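You operate a simulated robot arm through the tools that you are given. There is no shell and no other tool.

You run a simulated two-armed robot. Do the job below in one go: nothing can be reset, and whatever is moved stays where it is left.

Task
Switch the air from block 25 over to block 27.
Fine: shut off 25, vent it and shut its red-tipped handle; on 27 shut the red-tipped handle before the blue-tipped one opens.
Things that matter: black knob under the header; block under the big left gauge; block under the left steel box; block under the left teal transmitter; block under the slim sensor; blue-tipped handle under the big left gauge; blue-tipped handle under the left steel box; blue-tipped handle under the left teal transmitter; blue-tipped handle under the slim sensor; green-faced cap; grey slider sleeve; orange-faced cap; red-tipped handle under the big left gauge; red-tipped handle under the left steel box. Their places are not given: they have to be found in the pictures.

It is judged by the outcome, as a careful person would: the job done as asked, and still so three seconds after it is handed in. It fails if anything else is knocked over, pushed out of place, dropped, spilled or broken.

Robot
Two 7-joint arms with two-finger parallel grippers on one trunk that stands fixed in place. Base frame: the origin is at the foot of the trunk, x ahead of it, y to its left, z up. Readings come in mm, degrees, newtons and seconds.
The left shoulder is at [62, 196, 1329], the right one opposite. With the tool pointing down near the work surface each hand reaches from about 280 to 700 mm from the base axis, measured 20 degrees to its own side. Payload 1.57 kg a hand.
The tool frame of a hand sits at the grasp point between the pads (the TCP): z along the fingers, y along the line on which they close. The tips reach 30 mm beyond it. Largest opening 110 mm; finger width 24, thickness 12; the body of the gripper, 48 by 112 mm, starts 78 mm behind the TCP.
Orientation is that of the tool frame in the base frame, as a unit quaternion [w, x, y, z]. With the fingers straight down and closing along the base's y, the tool's x points along the base's -x, its y along +y and its z along -z.

Tools
- The arms move only by the tool step_arm. It takes "left_deltas", "right_deltas" or both (then of equal length, played together; a hand with none holds still); each is a list of rows, each an object of numbers (a shift or turn left out is 0, a gripper value left out holds the last): "dx", "dy", "dz": the shift along the tool's x, y, z in mm; "rx", "ry", "rz": the turn, a rotation vector about the tool's x, y, z in degrees. In form: [{"dx": .., "dy": .., "dz": .., "rx": .., "ry": .., "rz": ..}, ...]. A call has 1 to 20 rows; each row is the pose to reach, as a shift and turn from the pose commanded when the call began, along the tool's axes at that moment. "left_grip" and "right_grip" are, for a hand that has rows, the gripper command, from -1 (fully open) to 1 (shut), values between in proportion, set as the call begins (left out, the last holds). A row lasts 0.2 s, in which the tool goes at most 50 mm and 8.6 degrees; a call with a longer step from one row to the next is refused whole, and so is a gripper value outside its range. A pose out of reach is approached as far as the arm can. The call stops where the force on the tool passes 50 N (or 10 N more than at its start, if that is more) or the arm is blocked; 0.2 s more then pass. The fingers move at their own pace (about 72 mm/s each) and stop on an object; they squeeze with about 42 N. The grip force told is the motor's: it shows also when the fingers shut on nothing. Time passes only in rows, and 0.2 s behind the last, so rows that repeat a pose let the fingers close. It gives the time, the measured TCP pose, the force on the tool (base axes), the opening and the grip force at its end, in the units of the frame above (readings bear some noise), with the torque about the TCP (base axes, N m) and any sound that the robot's microphone picked up.
- Cameras (640 x 400 px; columns grow to the right, rows downward): "scene" is now at [95.3, -52.9, 1916.9]; the picture's right is [-0.64, -0.77, -0.00], its down [-0.56, 0.46, -0.69] and it looks along [0.53, -0.44, -0.73] (base axes); focal length 321 px, centre (320, 200). "left" rides on the left gripper at [70, -16, -141] in its tool frame; the picture's right is [0.23, 0.97, 0.00], its down [-0.85, 0.20, -0.48] and it looks along [-0.47, 0.11, 0.88] (tool axes); focal length 222 px, centre (320, 200). "right" rides on the right gripper at [70, 16, -141] in its tool frame; the picture's right is [-0.23, 0.97, 0.00], its down [-0.85, -0.20, -0.48] and it looks along [-0.47, -0.11, 0.88] (tool axes); focal length 222 px, centre (320, 200).
- capture(camera): a new picture of that camera. The clock stands still meanwhile.
- move_column(by): slides the trunk up (or, below 0, down) by that many mm; the arms and the scene camera ride with it, the base frame stays. It gives what a move gives, with no picture.
- pan_tilt(pan, tilt): turns the head with the scene camera to pan (to the left, within 86 degrees either way) and tilt (down, from -29 to 69), counted from straight ahead of the robot. It gives what a move gives.
- measure_at(camera, pixels): there is no depth. For up to 12 entries [column, row, z] of the newest picture of that camera ("zoom" is the newest enlarged one), the place [x, y] in the base frame at which the ray of that pixel passes the height z, good to about 2 mm. The clock stands still meanwhile.
- inspect(camera, box): a new picture of the part [left, top, right, bottom] of that camera's present view, enlarged. The clock stands still meanwhile.
- finish_job(): hands the job in; it is judged then, once.

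Open the grippers and draw the arms clear of the work before you hand the job in, unless the task says otherwise.

The tools are called after "Emit:" by a JSON object that holds its "name" and its "arguments". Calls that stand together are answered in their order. step_arm: Moves the arms, as the interface text tells. Its arguments: {"type":"object","properties":{"left_deltas":{"type":"array","items":{"type":"object","properties":{"dx":{"type":"number"},"dy":{"type":"number"},"dz":{"type":"number"},"rx":{"type":"number"},"ry":{"type":"number"},"rz":{"type":"number"}}}},"left_grip":{"type":"number"},"right_deltas":{"type":"array","items":{"type":"object","properties":{"dx":{"type":"number"},"dy":{"type":"number"},"dz":{"type":"number"},"rx":{"type":"number"},"ry":{"type":"number"},"rz":{"type":"number"}}}},"right_grip":{"type":"number"}},"required":[]} The other tools are called the same way: move_column (by) slides the trunk up or down; pan_tilt (pan, tilt) turns the head that bears the scene camera; capture (camera) takes a picture; measure_at (camera, pixels) gives the place at which the rays of pixels pass given heights; inspect (camera, box) takes an enlarged picture of a part of a camera's view; finish_job () hands the job in.

At the start:

```text
time_s: 0.0
left_tool_pos: [381.0, -12.9, 1495.4]
left_orientation: [0.0, -0.001, 1.0, 0.001]
left_contact_force: [-0.5, -0.8, 0.7]
left_ft_torque: [-0.01, -0.01, 0.02]
left_width: 109.9
left_gripper_force: 0.1
right_tool_pos: [308.9, -418.2, 1526.2]
right_orientation: [-0.001, 0.0, 1.0, 0.0]
right_contact_force: [0.3, 0.1, 0.4]
right_ft_torque: [-0.04, 0.04, -0.02]
right_width: 109.9
right_gripper_force: 0.1
trunk travel left (down, up): [-925.0, 65.0]
head pan, tilt: [-39.7, 46.5]
```

scene: 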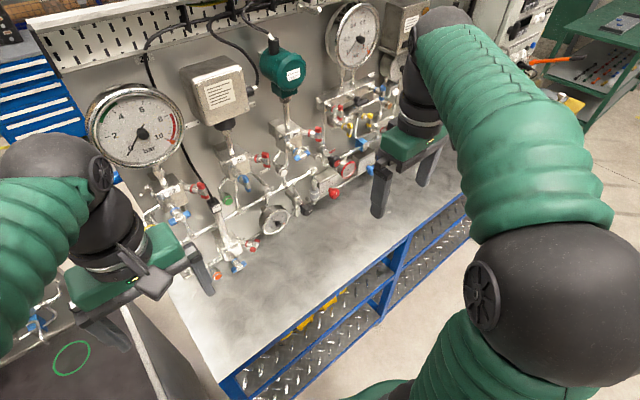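
right: 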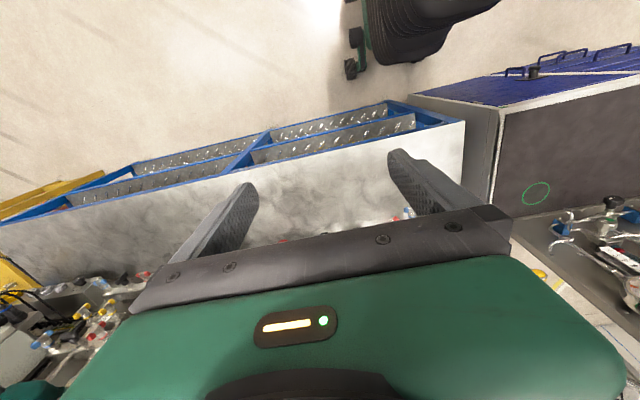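
left: 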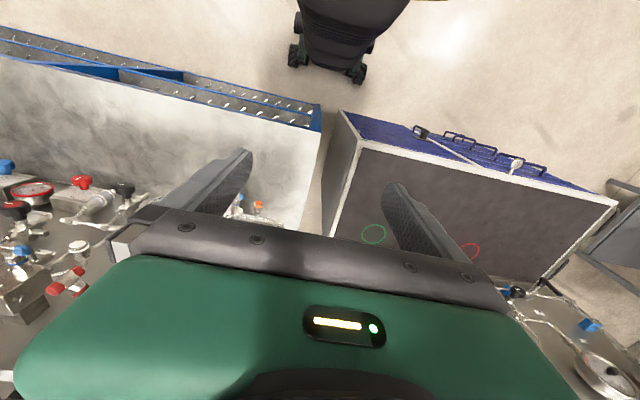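

The scene picture shows a panel with gauges, boxes and valve blocks at about columns 90-400, rows 80-290. I enlarge parts of it to find the labels and handles.

Emit:
{"name": "inspect", "arguments": {"camera": "scene", "box": [80, 70, 280, 195]}}

Emit:
{"name": "inspect", "arguments": {"camera": "scene", "box": [130, 160, 290, 290]}}

Emit:
{"name": "inspect", "arguments": {"camera": "scene", "box": [240, 80, 400, 210]}}

```text
3.20 times, centred on (180, 132) of scene
```

zoom: 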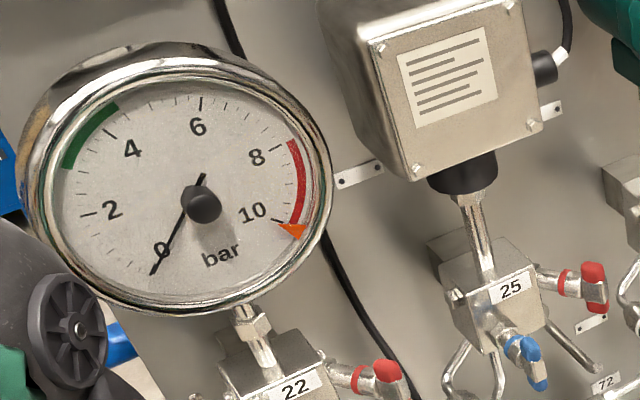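

```text
3.08 times, centred on (210, 225) of scene
```

zoom: 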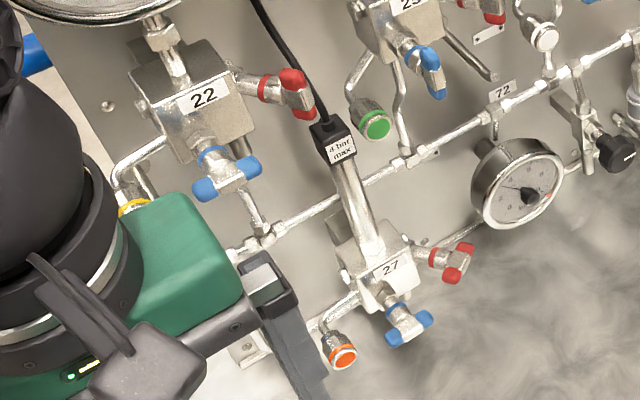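

```text
3.08 times, centred on (320, 145) of scene
```

zoom: 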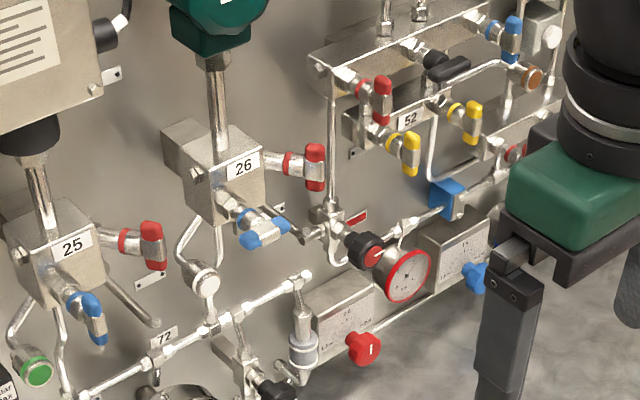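

Blocks 22, 25, 26 and 27 are identified; 27 sits under the slim "4 bar max" sensor around (225,245). I zoom further on the handles, caps, header gauge and slider.

Emit:
{"name": "inspect", "arguments": {"camera": "scene", "box": [205, 215, 269, 285]}}

Emit:
{"name": "inspect", "arguments": {"camera": "scene", "box": [210, 140, 290, 200]}}

Emit:
{"name": "inspect", "arguments": {"camera": "scene", "box": [245, 165, 345, 240]}}

Emit:
{"name": "inspect", "arguments": {"camera": "scene", "box": [140, 160, 220, 240]}}

```text
5.71 times, centred on (237, 250) of scene
```

zoom: 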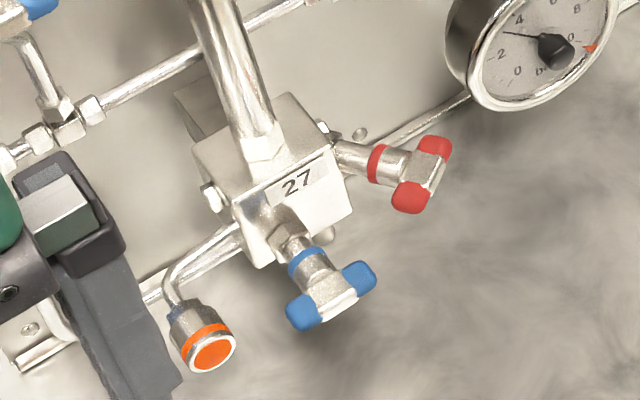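

```text
6.67 times, centred on (250, 170) of scene
```

zoom: 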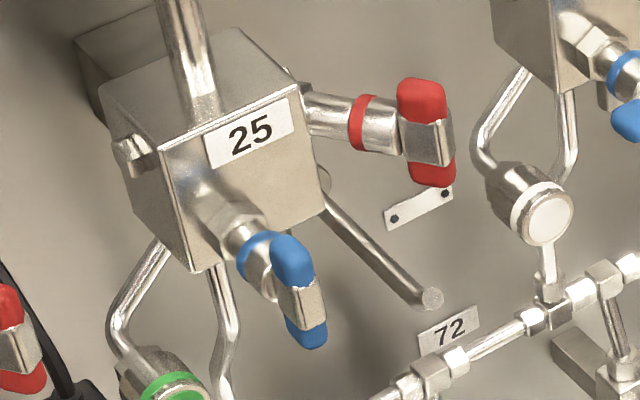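

```text
5.33 times, centred on (295, 202) of scene
```

zoom: 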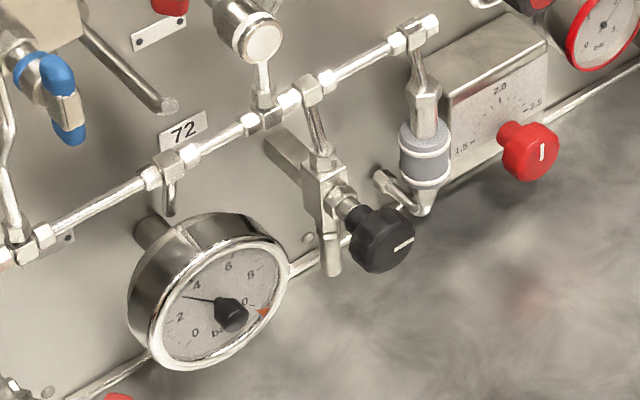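

```text
5.00 times, centred on (180, 200) of scene
```

zoom: 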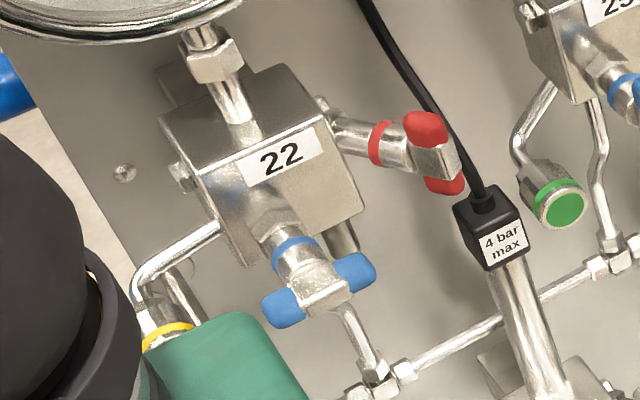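

The header gauge (zoom (210,300)) reads about 3 bar, below the 4 bar limit; on 25 the blue bar is upright and the red bar upright, on 27 the blue lies flat and red flat. Now I look from the left hand camera and measure rays for triangulation.

Emit:
{"name": "inspect", "arguments": {"camera": "left", "box": [0, 140, 280, 320]}}

Emit:
{"name": "measure_at", "arguments": {"camera": "scene", "pixels": [[217, 276, 900], [217, 276, 1100], [277, 219, 900], [277, 219, 1100], [335, 192, 900], [335, 192, 1100], [465, 200, 900], [225, 390, 900], [252, 151, 1000], [252, 151, 1200]]}}

Emit:
{"name": "measure_at", "arguments": {"camera": "left", "pixels": [[258, 205, 900], [258, 205, 1100], [82, 181, 900], [82, 181, 1100], [321, 108, 900], [321, 130, 900]]}}

```text
2.22 times, centred on (140, 230) of left
```

zoom: 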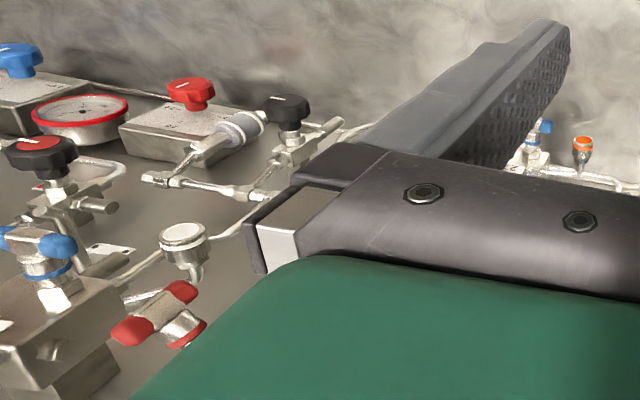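

```text
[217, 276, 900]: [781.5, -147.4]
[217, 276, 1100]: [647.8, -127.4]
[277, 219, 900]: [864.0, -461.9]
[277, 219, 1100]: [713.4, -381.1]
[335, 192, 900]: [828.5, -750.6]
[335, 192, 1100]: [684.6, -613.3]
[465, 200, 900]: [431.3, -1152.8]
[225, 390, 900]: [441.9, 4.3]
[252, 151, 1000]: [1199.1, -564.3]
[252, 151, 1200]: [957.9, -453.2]
```

```text
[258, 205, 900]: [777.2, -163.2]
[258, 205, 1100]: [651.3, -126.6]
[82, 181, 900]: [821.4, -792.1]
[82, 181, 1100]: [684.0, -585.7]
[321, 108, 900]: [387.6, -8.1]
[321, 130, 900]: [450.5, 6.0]
```

Triangulation puts the orange cap near (655,-128,1088), so the panel is roughly the plane x≈700 facing the robot. I swing the left hand back to the left, pitching it up to look along the panel.

Emit:
{"name": "step_arm", "arguments": {"left_deltas": [{"dx": 4, "dy": 17, "dz": 12, "rx": 1.9, "ry": -6.05, "rz": 4.1}, {"dx": 8, "dy": 33, "dz": 24, "rx": 3.8, "ry": -12.1, "rz": 8.2}, {"dx": 12, "dy": 50, "dz": 36, "rx": 5.7, "ry": -18.15, "rz": 12.3}, {"dx": 16, "dy": 66, "dz": 48, "rx": 7.65, "ry": -24.2, "rz": 16.35}, {"dx": 19, "dy": 83, "dz": 59, "rx": 9.55, "ry": -30.25, "rz": 20.4}, {"dx": 23, "dy": 100, "dz": 71, "rx": 11.5, "ry": -36.3, "rz": 24.5}, {"dx": 27, "dy": 116, "dz": 83, "rx": 13.4, "ry": -42.35, "rz": 28.6}, {"dx": 31, "dy": 133, "dz": 95, "rx": 15.3, "ry": -48.4, "rz": 32.7}]}}

Emit:
{"name": "capture", "arguments": {"camera": "left"}}

Emit:
{"name": "capture", "arguments": {"camera": "scene"}}

```text
time_s: 1.8
left_tool_pos: [418.5, 131.3, 1400.5]
left_orientation: [0.401, 0.273, 0.865, -0.129]
left_contact_force: [-0.1, -0.1, -0.6]
left_ft_torque: [-0.01, 0.02, -0.02]
left_width: 110.0
left_gripper_force: 0.1
left hand out of reach, approached as far as the arm can: row 4, 5, 6, 7, 8
right_tool_pos: [308.4, -417.1, 1528.2]
right_orientation: [0.0, 0.001, 1.0, -0.001]
right_contact_force: [0.5, 0.4, -0.1]
right_ft_torque: [-0.03, -0.04, 0.02]
right_width: 109.9
right_gripper_force: 0.1
trunk travel left (down, up): [-925.0, 65.0]
head pan, tilt: [-39.7, 46.5]
```

```text
taken
```

left: 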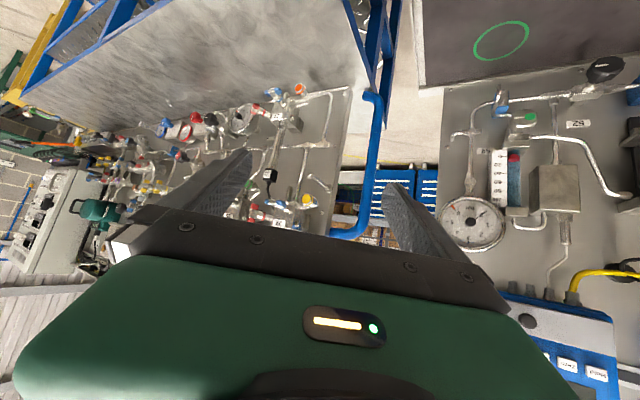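

```text
taken
```

scene: 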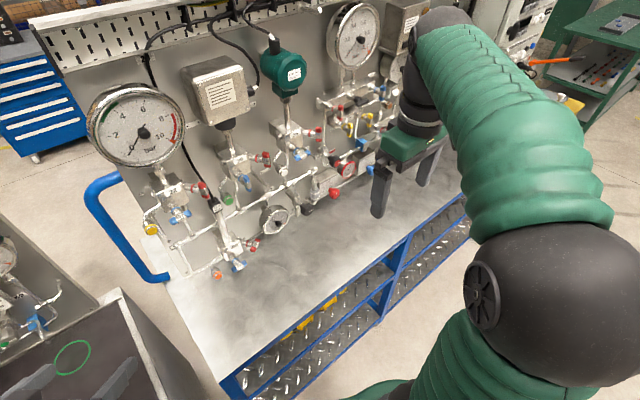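

The left arm is now out of the scene view; the left camera sees blocks 22/25/27 upside down around (230-320, 90-210). I enlarge the left view and the unobstructed scene.

Emit:
{"name": "inspect", "arguments": {"camera": "left", "box": [230, 70, 350, 145]}}

Emit:
{"name": "inspect", "arguments": {"camera": "left", "box": [130, 90, 260, 172]}}

Emit:
{"name": "inspect", "arguments": {"camera": "scene", "box": [130, 160, 290, 290]}}

```text
5.33 times, centred on (290, 108) of left
```

zoom: 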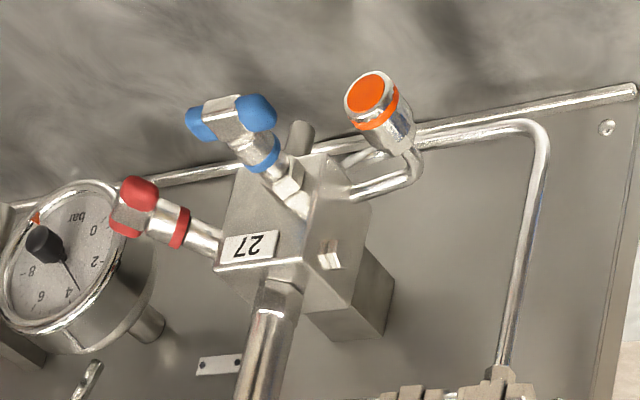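

```text
4.88 times, centred on (195, 131) of left
```

zoom: 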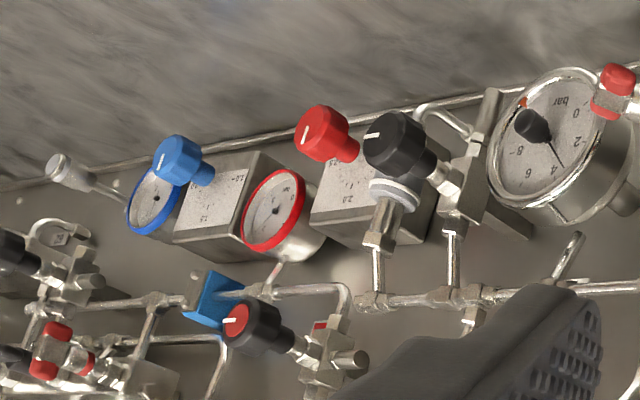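

```text
3.08 times, centred on (210, 225) of scene
```

zoom: 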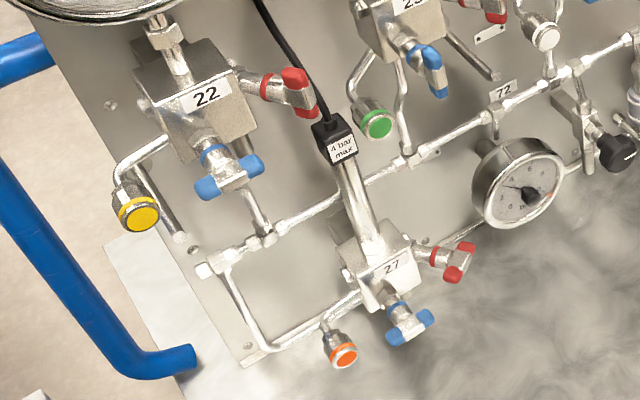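

The header gauge may be nearer 4 than I first read; I zoom on it from both views to be sure it's below 4 bar.

Emit:
{"name": "inspect", "arguments": {"camera": "left", "box": [224, 98, 264, 138]}}

Emit:
{"name": "inspect", "arguments": {"camera": "scene", "box": [256, 200, 296, 240]}}

Emit:
{"name": "inspect", "arguments": {"camera": "scene", "box": [296, 175, 346, 215]}}

```text
10.00 times, centred on (244, 118) of left
```

zoom: 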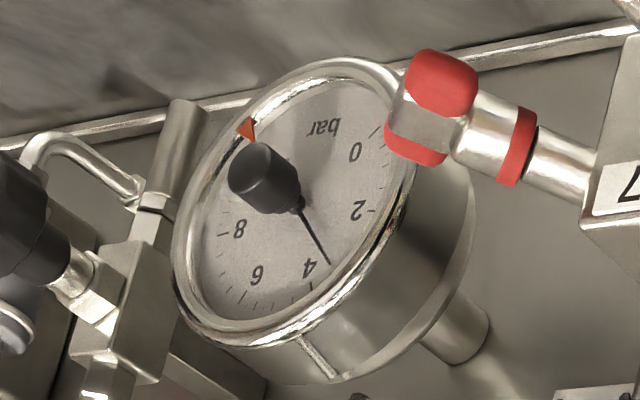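

```text
10.00 times, centred on (276, 220) of scene
```

zoom: 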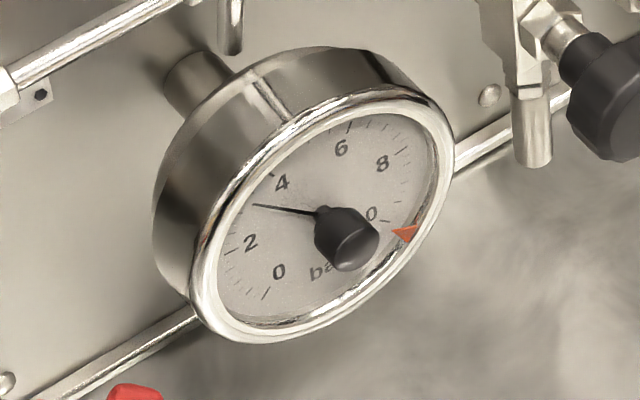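

```text
10.00 times, centred on (321, 195) of scene
```

zoom: 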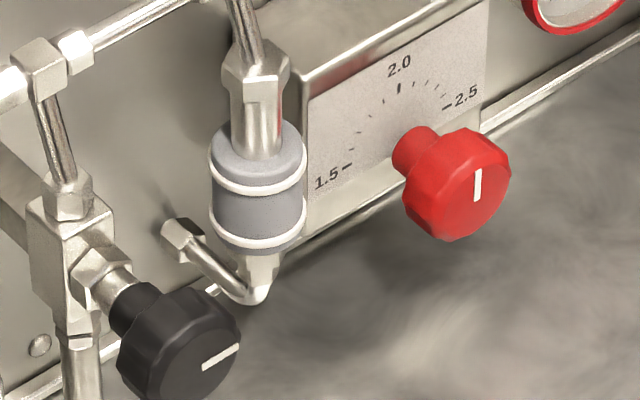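

The gauge reads about 3.3 bar, below 4, so 27 can take it. Now I zoom tightly on each handle in both views to triangulate.

Emit:
{"name": "inspect", "arguments": {"camera": "scene", "box": [224, 240, 264, 280]}}

Emit:
{"name": "inspect", "arguments": {"camera": "left", "box": [250, 82, 290, 122]}}

Emit:
{"name": "inspect", "arguments": {"camera": "scene", "box": [232, 145, 282, 185]}}

Emit:
{"name": "inspect", "arguments": {"camera": "left", "box": [230, 150, 350, 230]}}

```text
10.00 times, centred on (244, 260) of scene
```

zoom: 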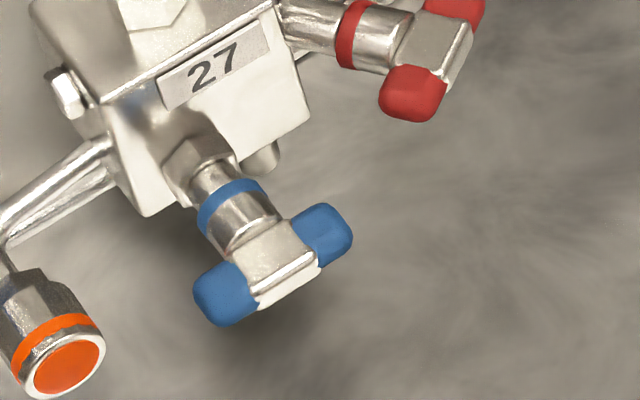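

```text
10.00 times, centred on (270, 102) of left
```

zoom: 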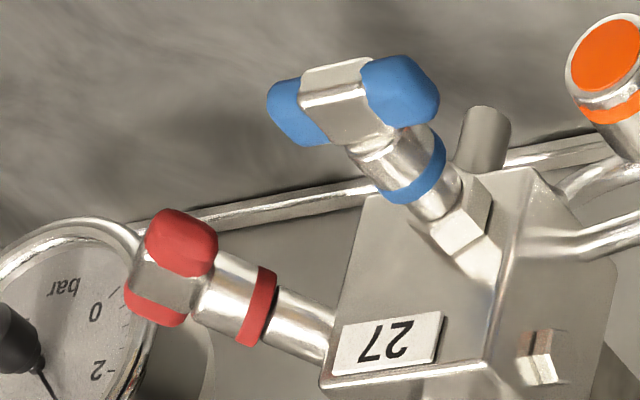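

```text
10.00 times, centred on (257, 165) of scene
```

zoom: 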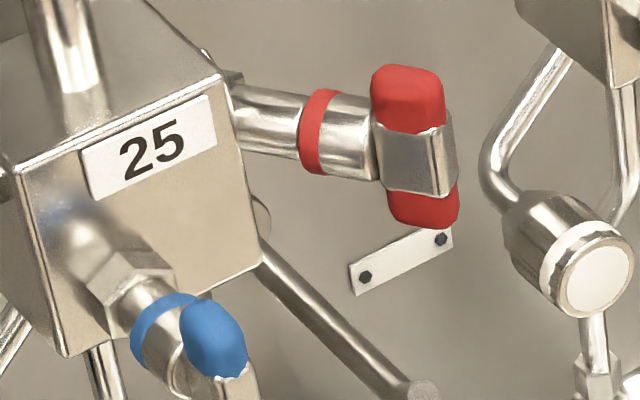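

```text
5.00 times, centred on (290, 190) of left
```

zoom: 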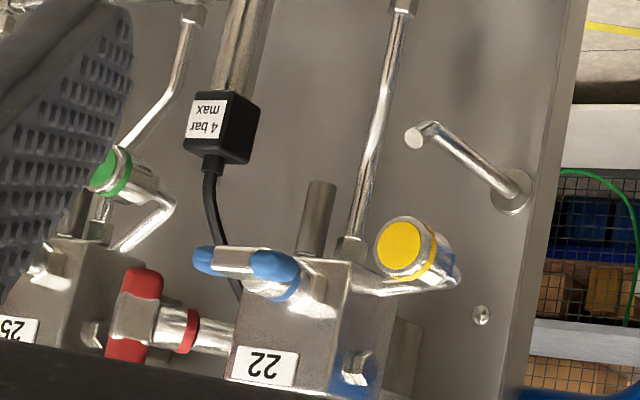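

Pixel pairs for 27's blue and red handles are identified in both views; I measure their rays at two heights for triangulation.

Emit:
{"name": "measure_at", "arguments": {"camera": "scene", "pixels": [[235.5, 260.5, 1000], [235.5, 260.5, 1200], [240, 267, 1000], [240, 267, 1200], [234.2, 269.5, 1000], [234.2, 269.5, 1200], [245, 263.5, 1000], [245, 263.5, 1200], [253.2, 249.5, 1000], [253.2, 249.5, 1200], [247.2, 243.2, 1000], [247.2, 243.2, 1200]]}}

Emit:
{"name": "measure_at", "arguments": {"camera": "left", "pixels": [[279.2, 99, 1000], [279.2, 99, 1200], [272.5, 92, 1000], [272.5, 92, 1200], [279, 91.2, 1000], [279, 91.2, 1200], [267.2, 93.3, 1000], [267.2, 93.3, 1200], [256.2, 106, 1000], [256.2, 106, 1200], [263.8, 112.5, 1000], [263.8, 112.5, 1200]]}}

```text
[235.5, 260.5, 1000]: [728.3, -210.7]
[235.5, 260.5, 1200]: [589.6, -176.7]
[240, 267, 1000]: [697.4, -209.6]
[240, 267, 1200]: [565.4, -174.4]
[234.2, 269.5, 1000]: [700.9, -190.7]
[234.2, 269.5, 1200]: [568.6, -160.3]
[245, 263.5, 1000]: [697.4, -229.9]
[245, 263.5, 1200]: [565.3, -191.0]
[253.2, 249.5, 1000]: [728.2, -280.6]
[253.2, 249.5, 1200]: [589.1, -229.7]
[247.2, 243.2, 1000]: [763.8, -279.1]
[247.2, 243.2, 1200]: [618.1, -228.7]
```

```text
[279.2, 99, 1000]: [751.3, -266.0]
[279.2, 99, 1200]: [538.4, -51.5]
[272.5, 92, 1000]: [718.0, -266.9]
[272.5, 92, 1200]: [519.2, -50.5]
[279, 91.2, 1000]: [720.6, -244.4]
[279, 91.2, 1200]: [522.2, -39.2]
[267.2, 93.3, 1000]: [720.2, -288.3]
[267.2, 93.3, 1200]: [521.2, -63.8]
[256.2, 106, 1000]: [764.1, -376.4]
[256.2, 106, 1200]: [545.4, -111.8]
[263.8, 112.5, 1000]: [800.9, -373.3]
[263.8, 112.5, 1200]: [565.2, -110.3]
```

27's blue bar is centred near (658,-199,1063) with its stem along -x, red near (680,-270,1089). Now I bring the right hand in front of the panel, pitching it up, to view block 25 and its handles.

Emit:
{"name": "step_arm", "arguments": {"right_deltas": [{"dx": -15, "dy": 11, "dz": 25, "ry": -7.5}, {"dx": -30, "dy": 22, "dz": 50, "ry": -15}, {"dx": -45, "dy": 33, "dz": 75, "ry": -22.5}, {"dx": -60, "dy": 44, "dz": 100, "ry": -30}, {"dx": -75, "dy": 55, "dz": 125, "ry": -37.5}, {"dx": -90, "dy": 66, "dz": 150, "ry": -45}, {"dx": -105, "dy": 77, "dz": 175, "ry": -52.5}, {"dx": -121, "dy": 88, "dz": 198, "ry": -60}]}}

Emit:
{"name": "capture", "arguments": {"camera": "right"}}

Emit:
{"name": "capture", "arguments": {"camera": "scene"}}

```text
time_s: 3.6
left_tool_pos: [420.9, 129.7, 1400.3]
left_orientation: [0.401, 0.273, 0.865, -0.128]
left_contact_force: [-0.4, -0.5, -0.6]
left_ft_torque: [0.04, -0.02, 0.03]
left_width: 109.8
left_gripper_force: 0.0
right_tool_pos: [455.7, -361.6, 1339.2]
right_orientation: [0.5, 0.002, 0.866, -0.001]
right_contact_force: [0.6, 2.3, -1.1]
right_ft_torque: [-0.08, -0.01, -0.13]
right_width: 110.1
right_gripper_force: 0.0
right hand out of reach, approached as far as the arm can: row 7, 8
trunk travel left (down, up): [-925.0, 65.0]
head pan, tilt: [-39.7, 46.5]
```

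```text
taken
```

right: 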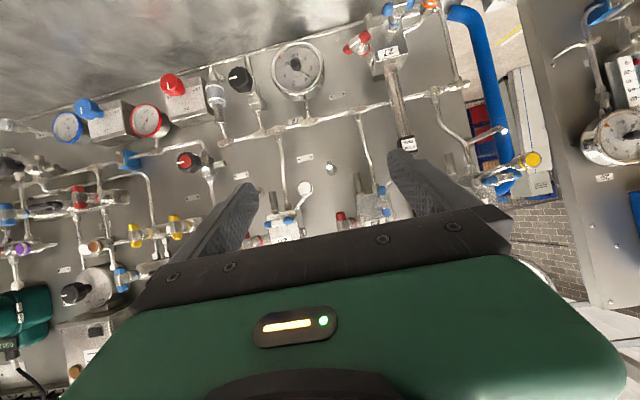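

```text
taken
```

scene: 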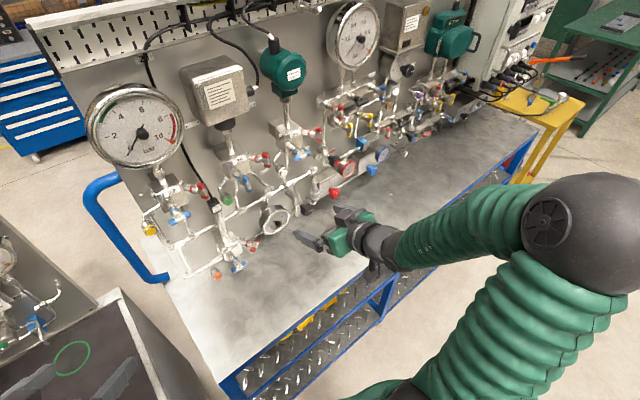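

The right camera now sees the header gauge face-on at (298,70) and block 25's handles around (340-385,190-220). I zoom on these.

Emit:
{"name": "inspect", "arguments": {"camera": "right", "box": [268, 38, 328, 98]}}

Emit:
{"name": "inspect", "arguments": {"camera": "right", "box": [320, 160, 420, 230]}}

Emit:
{"name": "inspect", "arguments": {"camera": "scene", "box": [230, 150, 280, 195]}}

Emit:
{"name": "inspect", "arguments": {"camera": "right", "box": [335, 0, 450, 70]}}

```text
6.67 times, centred on (298, 68) of right
```

zoom: 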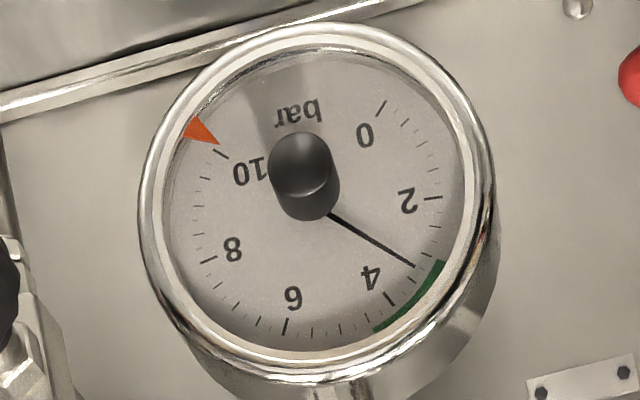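

```text
5.71 times, centred on (370, 195) of right
```

zoom: 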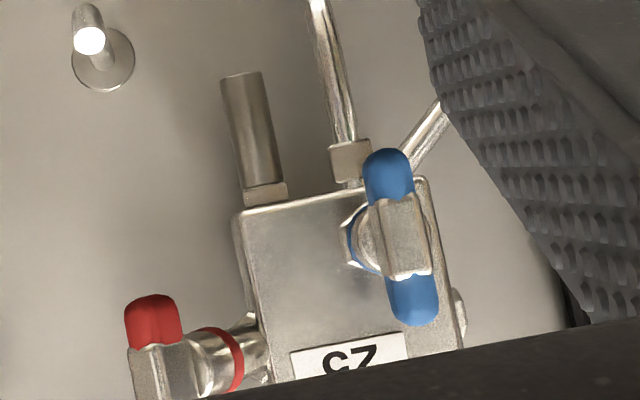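

```text
8.89 times, centred on (255, 172) of scene
```

zoom: 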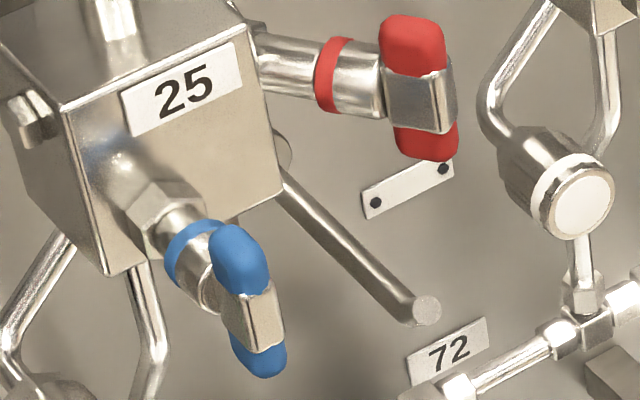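

```text
5.57 times, centred on (392, 35) of right
```

zoom: 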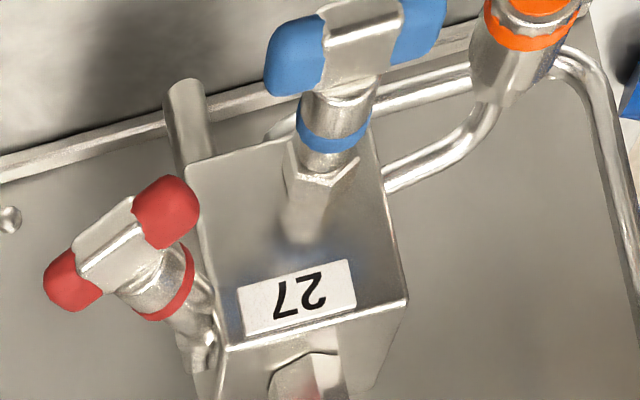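

I have matched pixels for the 25 blue, 25 red and 27 red handles in the scene and right views; measuring their rays now.

Emit:
{"name": "measure_at", "arguments": {"camera": "scene", "pixels": [[245.78, 178.2, 1100], [245.78, 178.2, 1300], [248.5, 189.7, 1100], [248.5, 189.7, 1300], [240.4, 177.6, 1100], [240.4, 177.6, 1300], [267, 165.5, 1100], [267, 165.5, 1300], [267.4, 160.75, 1100], [267.4, 160.75, 1300], [256.5, 157.9, 1100], [256.5, 157.9, 1300]]}}

Emit:
{"name": "measure_at", "arguments": {"camera": "right", "pixels": [[386, 212.5, 1100], [386, 212.5, 1300], [381.9, 190.6, 1100], [381.9, 190.6, 1300], [377.4, 202, 1100], [377.4, 202, 1300], [340.6, 215.1, 1100], [340.6, 215.1, 1300], [342, 226.2, 1100], [342, 226.2, 1300], [352.8, 223, 1100], [352.8, 223, 1300]]}}

Emit:
{"name": "measure_at", "arguments": {"camera": "scene", "pixels": [[253.2, 249.5, 1000], [253.2, 249.5, 1200], [257.5, 240.5, 1000], [257.5, 240.5, 1200], [256, 244.5, 1000], [256, 244.5, 1200], [247.2, 243.2, 1000], [247.2, 243.2, 1200]]}}

Emit:
{"name": "measure_at", "arguments": {"camera": "right", "pixels": [[364.2, 37.2, 1000], [364.2, 37.2, 1200], [347.5, 49.7, 1000], [347.5, 49.7, 1200], [356.1, 44, 1000], [356.1, 44, 1200], [365.4, 50.3, 1000], [365.4, 50.3, 1200], [298, 68, 1000], [298, 68, 1200], [236, 76, 1000], [236, 76, 1200]]}}

```text
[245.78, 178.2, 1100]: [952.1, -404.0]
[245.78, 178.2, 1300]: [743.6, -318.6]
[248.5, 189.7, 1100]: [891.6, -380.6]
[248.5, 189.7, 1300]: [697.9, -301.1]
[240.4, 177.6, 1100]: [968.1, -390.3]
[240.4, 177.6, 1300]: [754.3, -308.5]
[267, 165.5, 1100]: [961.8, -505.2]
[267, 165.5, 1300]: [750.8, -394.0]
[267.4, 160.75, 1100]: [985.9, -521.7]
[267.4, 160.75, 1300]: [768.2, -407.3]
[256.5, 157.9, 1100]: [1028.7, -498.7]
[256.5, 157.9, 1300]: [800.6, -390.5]
```

```text
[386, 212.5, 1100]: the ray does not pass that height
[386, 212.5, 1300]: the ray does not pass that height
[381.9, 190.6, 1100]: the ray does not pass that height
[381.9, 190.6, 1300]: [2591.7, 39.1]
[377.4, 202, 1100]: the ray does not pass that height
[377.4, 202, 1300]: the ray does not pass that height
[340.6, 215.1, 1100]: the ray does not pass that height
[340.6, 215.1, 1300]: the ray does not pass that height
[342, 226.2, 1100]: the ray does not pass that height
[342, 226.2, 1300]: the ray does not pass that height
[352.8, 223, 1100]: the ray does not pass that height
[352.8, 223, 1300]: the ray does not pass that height
```

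```text
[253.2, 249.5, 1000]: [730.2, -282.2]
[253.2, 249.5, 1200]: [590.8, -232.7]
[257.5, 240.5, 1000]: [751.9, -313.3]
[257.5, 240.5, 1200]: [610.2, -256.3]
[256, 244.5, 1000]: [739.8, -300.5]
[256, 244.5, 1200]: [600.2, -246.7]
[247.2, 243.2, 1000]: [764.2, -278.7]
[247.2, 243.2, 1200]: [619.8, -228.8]
```

```text
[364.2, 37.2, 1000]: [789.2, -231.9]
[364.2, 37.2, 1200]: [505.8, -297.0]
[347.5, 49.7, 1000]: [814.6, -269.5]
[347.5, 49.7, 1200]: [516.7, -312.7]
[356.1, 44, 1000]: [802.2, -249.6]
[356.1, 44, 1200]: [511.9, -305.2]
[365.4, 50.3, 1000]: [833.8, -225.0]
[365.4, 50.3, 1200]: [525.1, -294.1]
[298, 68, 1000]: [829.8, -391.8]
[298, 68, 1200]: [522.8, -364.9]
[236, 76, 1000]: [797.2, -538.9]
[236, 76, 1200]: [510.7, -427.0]
```

25's blue bar is near (660,-286,1360), stem along -x; 25's red hub is near (675,-358,1387) with its stem about 35° to the right. I bring the right hand level at a standoff in front of 25's blue handle with the fingers half closed.

Emit:
{"name": "step_arm", "arguments": {"right_deltas": [{"dx": -18.5, "dy": 8.8, "dz": 19.3, "ry": -6}, {"dx": -37, "dy": 17.6, "dz": 38.6, "ry": -12}, {"dx": -55.6, "dy": 26.4, "dz": 58, "ry": -18}, {"dx": -74, "dy": 35.2, "dz": 77.3, "ry": -24}, {"dx": -92.7, "dy": 44, "dz": 96.6, "ry": -30}, {"dx": -92.7, "dy": 44, "dz": 96.6, "ry": -30}], "right_grip": 0.1}}

Emit:
{"name": "capture", "arguments": {"camera": "right"}}

Emit:
{"name": "capture", "arguments": {"camera": "left"}}

Emit:
{"name": "capture", "arguments": {"camera": "scene"}}

```text
time_s: 5.0
left_tool_pos: [418.7, 132.7, 1400.5]
left_orientation: [0.401, 0.273, 0.865, -0.128]
left_contact_force: [-0.7, -1.1, -1.1]
left_ft_torque: [-0.03, -0.01, 0.01]
left_width: 109.9
left_gripper_force: 0.0
right_tool_pos: [544.7, -341.4, 1463.3]
right_orientation: [0.706, 0.0, 0.709, 0.003]
right_contact_force: [-0.6, 0.2, -0.8]
right_ft_torque: [-0.01, -0.01, 0.0]
right_width: 49.6
right_gripper_force: 0.0
right hand out of reach, approached as far as the arm can: row 2, 3, 4, 5, 6
trunk travel left (down, up): [-925.0, 65.0]
head pan, tilt: [-39.7, 46.5]
```

```text
taken
```

right: 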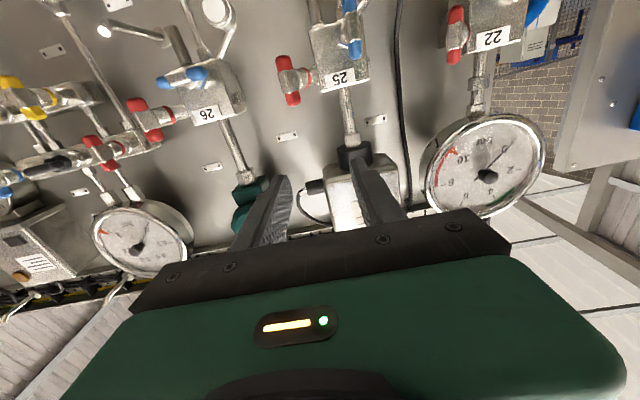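

```text
taken
```

left: 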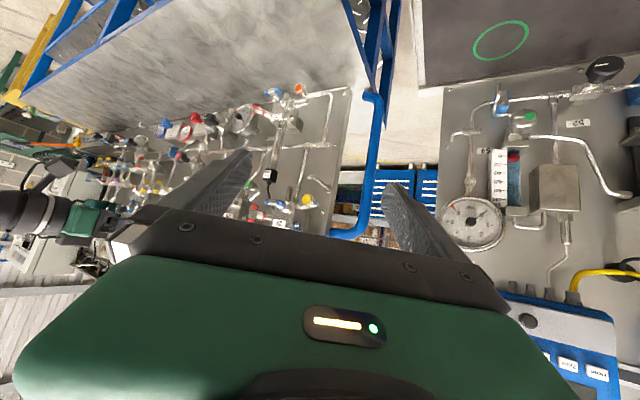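

```text
taken
```

scene: 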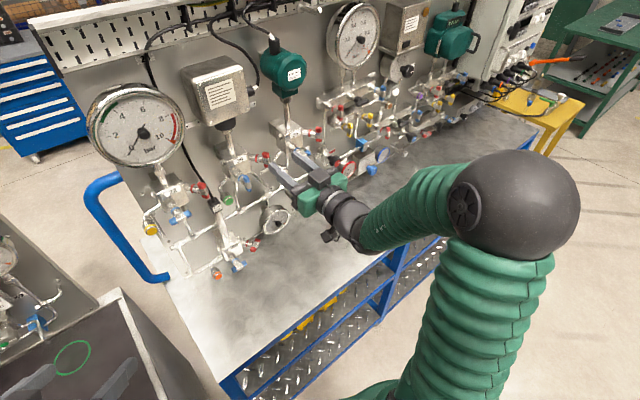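

The right hand stopped at (545,-341,1463): the arm cannot fold that close to its shoulder at this height, so lowering the trunk would help. I check the height of the dark cabinet (green ring at scene (72,357), left (502,40)) and bench first.

Emit:
{"name": "measure_at", "arguments": {"camera": "scene", "pixels": [[72, 357, 800], [72, 357, 1000], [115, 290, 800], [115, 290, 1000], [222, 385, 800], [222, 385, 1000]]}}

Emit:
{"name": "measure_at", "arguments": {"camera": "left", "pixels": [[502, 41, 800], [502, 41, 1000], [425, 87, 800], [425, 87, 1000]]}}

Emit:
{"name": "pan_tilt", "arguments": {"pan": 10, "tilt": 60}}

Emit:
{"name": "capture", "arguments": {"camera": "scene"}}

```text
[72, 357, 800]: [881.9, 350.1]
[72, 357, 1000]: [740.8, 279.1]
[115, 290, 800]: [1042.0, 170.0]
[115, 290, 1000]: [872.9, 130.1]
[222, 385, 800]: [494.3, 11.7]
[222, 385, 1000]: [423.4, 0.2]
```

```text
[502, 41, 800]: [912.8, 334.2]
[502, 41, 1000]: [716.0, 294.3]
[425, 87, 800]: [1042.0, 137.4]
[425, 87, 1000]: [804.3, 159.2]
```

```text
time_s: 6.2
left_tool_pos: [419.7, 131.0, 1400.0]
left_orientation: [0.401, 0.273, 0.865, -0.128]
left_contact_force: [-0.4, 0.0, 0.1]
left_ft_torque: [-0.01, 0.01, -0.01]
left_width: 110.3
left_gripper_force: 0.0
right_tool_pos: [545.1, -341.1, 1462.4]
right_orientation: [0.705, 0.0, 0.709, 0.003]
right_contact_force: [1.2, -1.1, -0.4]
right_ft_torque: [0.02, -0.01, -0.02]
right_width: 49.8
right_gripper_force: 0.0
trunk travel left (down, up): [-925.0, 65.0]
head pan, tilt: [10.0, 60.0]
```

```text
taken
```

scene: 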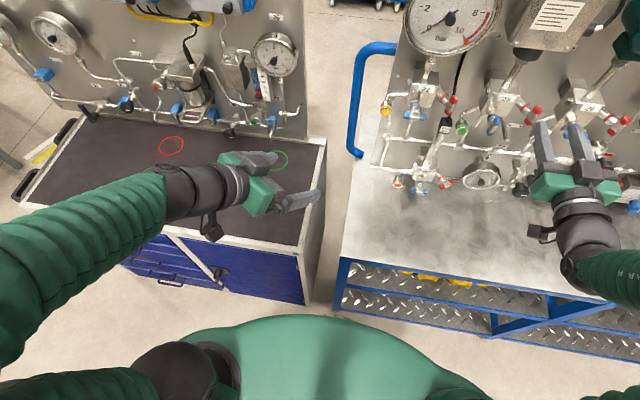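

The cart top is at z≈907, well below the left hand (1400), and both arms are clear. I lower the trunk by 230 mm so the right arm has folding room in front of block 25.

Emit:
{"name": "move_column", "arguments": {"by": -230}}

Emit:
{"name": "pan_tilt", "arguments": {"pan": -30, "tilt": 32}}

Emit:
{"name": "capture", "arguments": {"camera": "scene"}}

Emit:
{"name": "capture", "arguments": {"camera": "right"}}

```text
time_s: 8.6
left_tool_pos: [419.2, 131.4, 1169.7]
left_orientation: [0.401, 0.272, 0.865, -0.128]
left_contact_force: [-0.5, -1.1, 0.6]
left_ft_torque: [0.01, 0.02, -0.04]
left_width: 110.0
left_gripper_force: 0.0
right_tool_pos: [543.8, -340.7, 1231.6]
right_orientation: [0.705, 0.001, 0.709, 0.002]
right_contact_force: [0.2, 0.8, -0.4]
right_ft_torque: [0.0, 0.01, -0.04]
right_width: 49.7
right_gripper_force: 0.1
trunk travel left (down, up): [-695.0, 295.0]
head pan, tilt: [10.0, 60.0]
```

```text
time_s: 9.7
left_tool_pos: [418.5, 130.5, 1169.8]
left_orientation: [0.402, 0.272, 0.865, -0.127]
left_contact_force: [-0.9, 0.0, -0.4]
left_ft_torque: [-0.01, -0.02, 0.02]
left_width: 110.1
left_gripper_force: 0.1
right_tool_pos: [545.6, -341.3, 1232.0]
right_orientation: [0.705, 0.001, 0.709, 0.003]
right_contact_force: [0.1, 1.3, 0.2]
right_ft_torque: [-0.03, -0.02, 0.02]
right_width: 49.7
right_gripper_force: 0.0
trunk travel left (down, up): [-695.0, 295.0]
head pan, tilt: [-30.0, 32.0]
```

```text
taken
```

scene: 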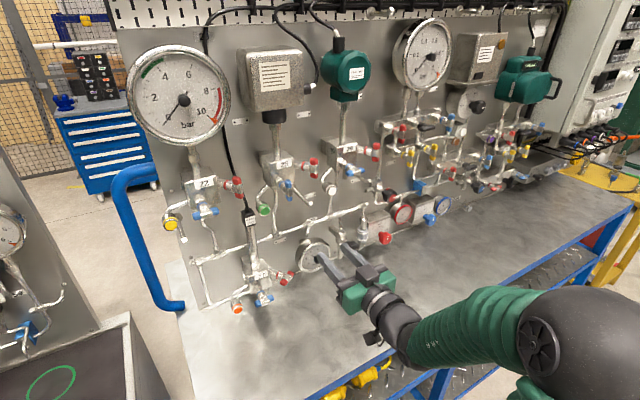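

```text
taken
```

right: 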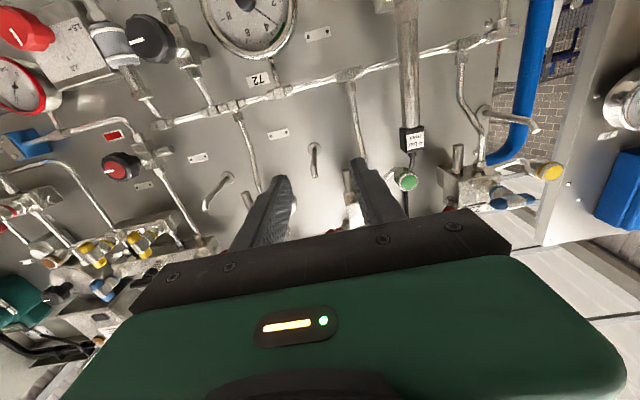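

Scene view now shows the right hand in front of the header gauge, with 25's handles above. I make a small move up (tool -x) to see what commanded pose the moves count from.

Emit:
{"name": "step_arm", "arguments": {"right_deltas": [{"dx": -20, "dy": 8}, {"dx": -40, "dy": 15}]}}

```text
time_s: 10.3
left_tool_pos: [417.9, 132.8, 1170.3]
left_orientation: [0.402, 0.273, 0.865, -0.129]
left_contact_force: [-0.4, -0.3, 0.0]
left_ft_torque: [0.0, 0.02, 0.01]
left_width: 110.2
left_gripper_force: 0.1
right_tool_pos: [544.7, -324.1, 1271.8]
right_orientation: [0.706, 0.0, 0.709, 0.002]
right_contact_force: [-0.1, -0.7, -0.1]
right_ft_torque: [-0.01, 0.02, 0.0]
right_width: 49.5
right_gripper_force: 0.1
trunk travel left (down, up): [-695.0, 295.0]
head pan, tilt: [-30.0, 32.0]
```

Moves count from the actual pose (544.7,-324.1,1271.8). I go to the standoff (585,-286,1360) in front of 25's blue handle.

Emit:
{"name": "step_arm", "arguments": {"right_deltas": [{"dx": -30, "dy": 13, "dz": 0}, {"dx": -60, "dy": 26, "dz": 15}, {"dx": -88, "dy": 38, "dz": 40}, {"dx": -88, "dy": 38, "dz": 40}]}}

Emit:
{"name": "capture", "arguments": {"camera": "right"}}

Emit:
{"name": "inspect", "arguments": {"camera": "scene", "box": [240, 130, 360, 230]}}

Emit:
{"name": "inspect", "arguments": {"camera": "right", "box": [240, 130, 440, 230]}}

```text
time_s: 11.2
left_tool_pos: [417.6, 130.2, 1169.7]
left_orientation: [0.401, 0.272, 0.865, -0.127]
left_contact_force: [-0.6, -0.2, 0.4]
left_ft_torque: [0.02, -0.04, 0.01]
left_width: 109.8
left_gripper_force: 0.1
right_tool_pos: [573.9, -315.4, 1374.0]
right_orientation: [0.724, 0.055, 0.686, 0.058]
right_contact_force: [0.4, -0.6, 0.9]
right_ft_torque: [0.03, -0.03, 0.05]
right_width: 49.5
right_gripper_force: 0.1
trunk travel left (down, up): [-695.0, 295.0]
head pan, tilt: [-30.0, 32.0]
stopped in row 4 (right hand): the arm was blocked; the commanded pose is now the measured one
```

```text
taken
```

right: 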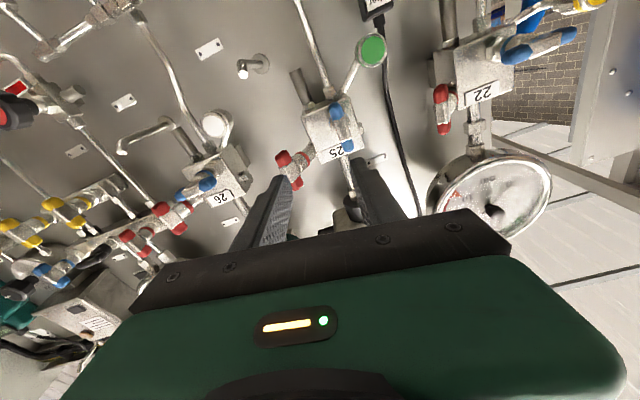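

```text
4.00 times, centred on (300, 180) of scene
```

zoom: 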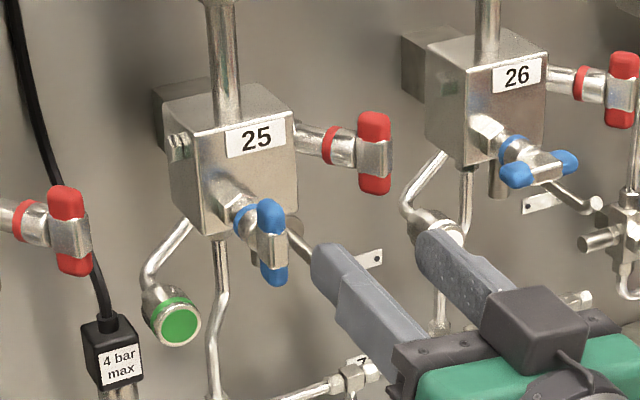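

```text
3.20 times, centred on (340, 180) of right
```

zoom: 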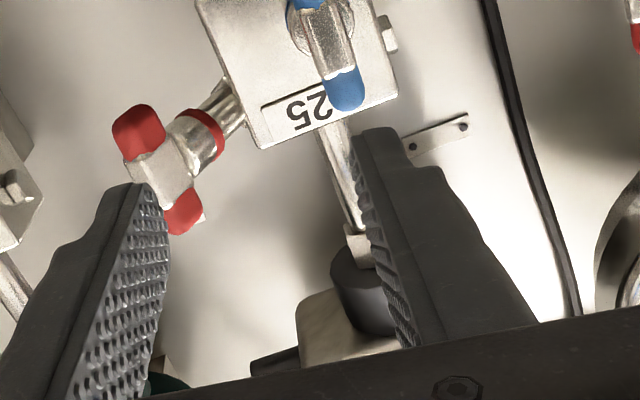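

The arm reports being blocked at (574,-315,1374), with no force on the tool; I look at the arm's posture in the scene view.

Emit:
{"name": "capture", "arguments": {"camera": "scene"}}

Emit:
{"name": "pan_tilt", "arguments": {"pan": -40, "tilt": 60}}

Emit:
{"name": "capture", "arguments": {"camera": "scene"}}

```text
taken
```

scene: 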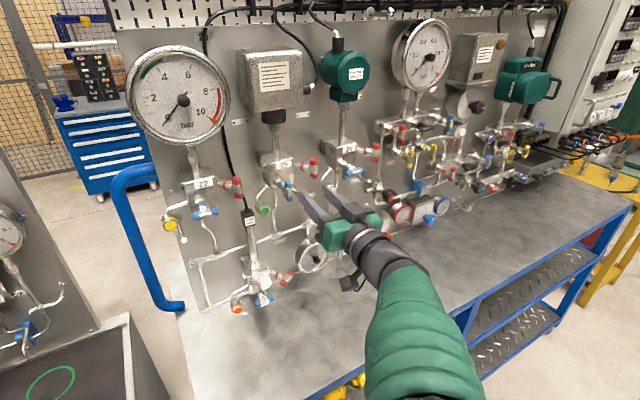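

```text
time_s: 12.2
left_tool_pos: [419.0, 129.3, 1169.6]
left_orientation: [0.4, 0.274, 0.865, -0.128]
left_contact_force: [-0.2, -0.7, -0.2]
left_ft_torque: [0.0, 0.03, 0.03]
left_width: 109.9
left_gripper_force: 0.0
right_tool_pos: [574.0, -315.1, 1372.5]
right_orientation: [0.723, 0.053, 0.686, 0.06]
right_contact_force: [0.3, -0.3, -0.2]
right_ft_torque: [-0.05, -0.04, -0.01]
right_width: 49.4
right_gripper_force: 0.1
trunk travel left (down, up): [-695.0, 295.0]
head pan, tilt: [-40.0, 60.0]
```

```text
taken
```

scene: 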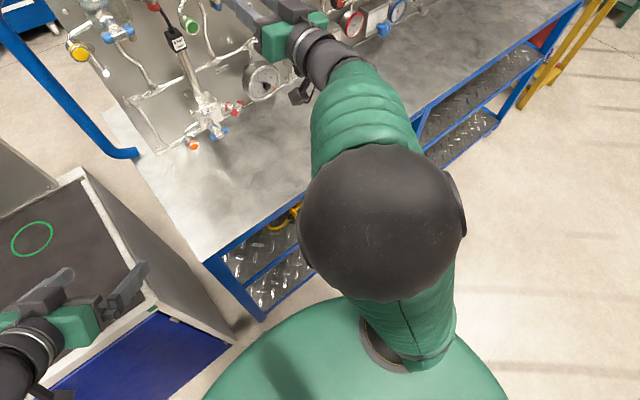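

The elbow swung up in front of the head – a poor posture. The left arm has a better reach for the blue handles (farther from its shoulder), the right arm for the red ones coming from the right; I first back the right hand down and to the right.

Emit:
{"name": "step_arm", "arguments": {"right_deltas": [{"dx": 25, "dy": -20, "dz": -10}, {"dx": 50, "dy": -45, "dz": -15}, {"dx": 75, "dy": -75, "dz": -15}, {"dx": 100, "dy": -110, "dz": -15}, {"dx": 120, "dy": -145, "dz": -15}]}}

Emit:
{"name": "capture", "arguments": {"camera": "scene"}}

```text
time_s: 13.3
left_tool_pos: [419.9, 128.7, 1170.7]
left_orientation: [0.4, 0.273, 0.866, -0.127]
left_contact_force: [1.0, -0.4, 0.6]
left_ft_torque: [0.02, 0.03, 0.01]
left_width: 109.8
left_gripper_force: 0.1
right_tool_pos: [571.3, -440.7, 1227.2]
right_orientation: [0.723, 0.053, 0.687, 0.059]
right_contact_force: [0.5, -0.8, 0.1]
right_ft_torque: [0.0, -0.01, 0.02]
right_width: 49.2
right_gripper_force: 0.2
trunk travel left (down, up): [-695.0, 295.0]
head pan, tilt: [-40.0, 60.0]
```

```text
taken
```

scene: 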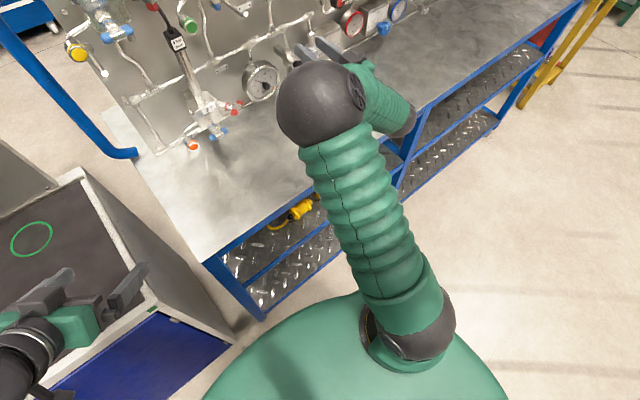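

The right hand is clear at (571,-441,1227). I raise the trunk back by 230 and look again.

Emit:
{"name": "move_column", "arguments": {"by": 230}}

Emit:
{"name": "step_arm", "arguments": {"right_deltas": [{"dy": -30, "dx": 10}, {"dy": -60, "dx": 20}, {"dy": -90, "dx": 30}]}}

Emit:
{"name": "pan_tilt", "arguments": {"pan": -40, "tilt": 46}}

Emit:
{"name": "capture", "arguments": {"camera": "scene"}}

```text
time_s: 15.8
left_tool_pos: [418.7, 130.2, 1400.6]
left_orientation: [0.401, 0.273, 0.865, -0.128]
left_contact_force: [0.9, 0.0, -0.6]
left_ft_torque: [-0.02, 0.01, 0.0]
left_width: 109.9
left_gripper_force: 0.1
right_tool_pos: [569.0, -438.9, 1460.0]
right_orientation: [0.723, 0.051, 0.687, 0.059]
right_contact_force: [0.4, 0.5, 1.3]
right_ft_torque: [-0.01, -0.02, 0.01]
right_width: 49.4
right_gripper_force: 0.1
trunk travel left (down, up): [-925.0, 65.0]
head pan, tilt: [-40.0, 60.0]
```

```text
time_s: 16.6
left_tool_pos: [418.5, 125.7, 1400.4]
left_orientation: [0.401, 0.274, 0.865, -0.127]
left_contact_force: [-1.0, 0.1, 0.1]
left_ft_torque: [-0.01, -0.01, 0.04]
left_width: 110.1
left_gripper_force: 0.1
right_tool_pos: [574.0, -526.5, 1414.2]
right_orientation: [0.722, 0.053, 0.687, 0.059]
right_contact_force: [-0.5, -1.0, -0.3]
right_ft_torque: [0.03, 0.0, 0.03]
right_width: 49.4
right_gripper_force: 0.0
trunk travel left (down, up): [-925.0, 65.0]
head pan, tilt: [-40.0, 60.0]
```

```text
time_s: 17.3
left_tool_pos: [418.2, 129.4, 1400.1]
left_orientation: [0.401, 0.273, 0.865, -0.127]
left_contact_force: [0.1, -0.2, -0.4]
left_ft_torque: [-0.02, 0.0, 0.01]
left_width: 110.1
left_gripper_force: 0.1
right_tool_pos: [573.4, -523.9, 1415.6]
right_orientation: [0.723, 0.052, 0.687, 0.058]
right_contact_force: [-0.3, 0.1, -0.1]
right_ft_torque: [0.0, -0.02, 0.03]
right_width: 49.3
right_gripper_force: 0.0
trunk travel left (down, up): [-925.0, 65.0]
head pan, tilt: [-40.0, 46.0]
```

```text
taken
```

scene: 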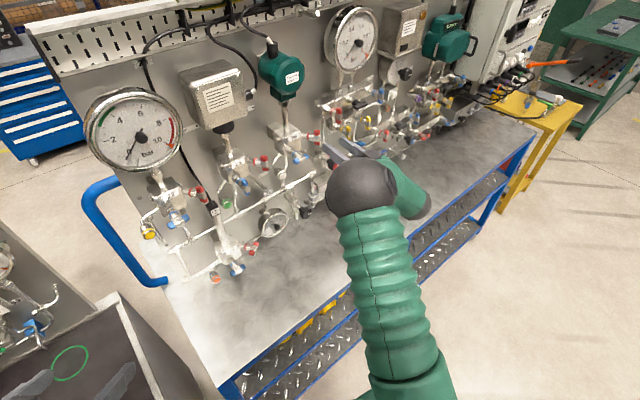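

The right elbow is around (353,-369,1550). I move the right hand farther right and back, clear of where the left arm will work.

Emit:
{"name": "step_arm", "arguments": {"right_deltas": [{"dx": 5, "dy": -25, "dz": -25}, {"dx": 20, "dy": -55, "dz": -50}, {"dx": 35, "dy": -85, "dz": -75}, {"dx": 50, "dy": -115, "dz": -100}, {"dx": 65, "dy": -140, "dz": -123}]}}

Emit:
{"name": "capture", "arguments": {"camera": "scene"}}

```text
time_s: 18.5
left_tool_pos: [417.2, 128.3, 1400.4]
left_orientation: [0.401, 0.273, 0.865, -0.126]
left_contact_force: [-0.9, 0.0, 0.4]
left_ft_torque: [0.01, -0.03, 0.01]
left_width: 109.8
left_gripper_force: 0.1
right_tool_pos: [452.5, -653.9, 1323.4]
right_orientation: [0.724, 0.055, 0.686, 0.058]
right_contact_force: [-0.1, 0.1, -0.3]
right_ft_torque: [-0.02, -0.01, 0.02]
right_width: 49.6
right_gripper_force: 0.0
trunk travel left (down, up): [-925.0, 65.0]
head pan, tilt: [-40.0, 46.0]
```

```text
taken
```

scene: 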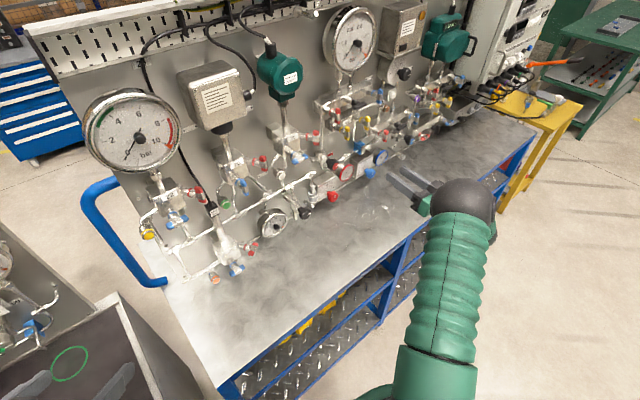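

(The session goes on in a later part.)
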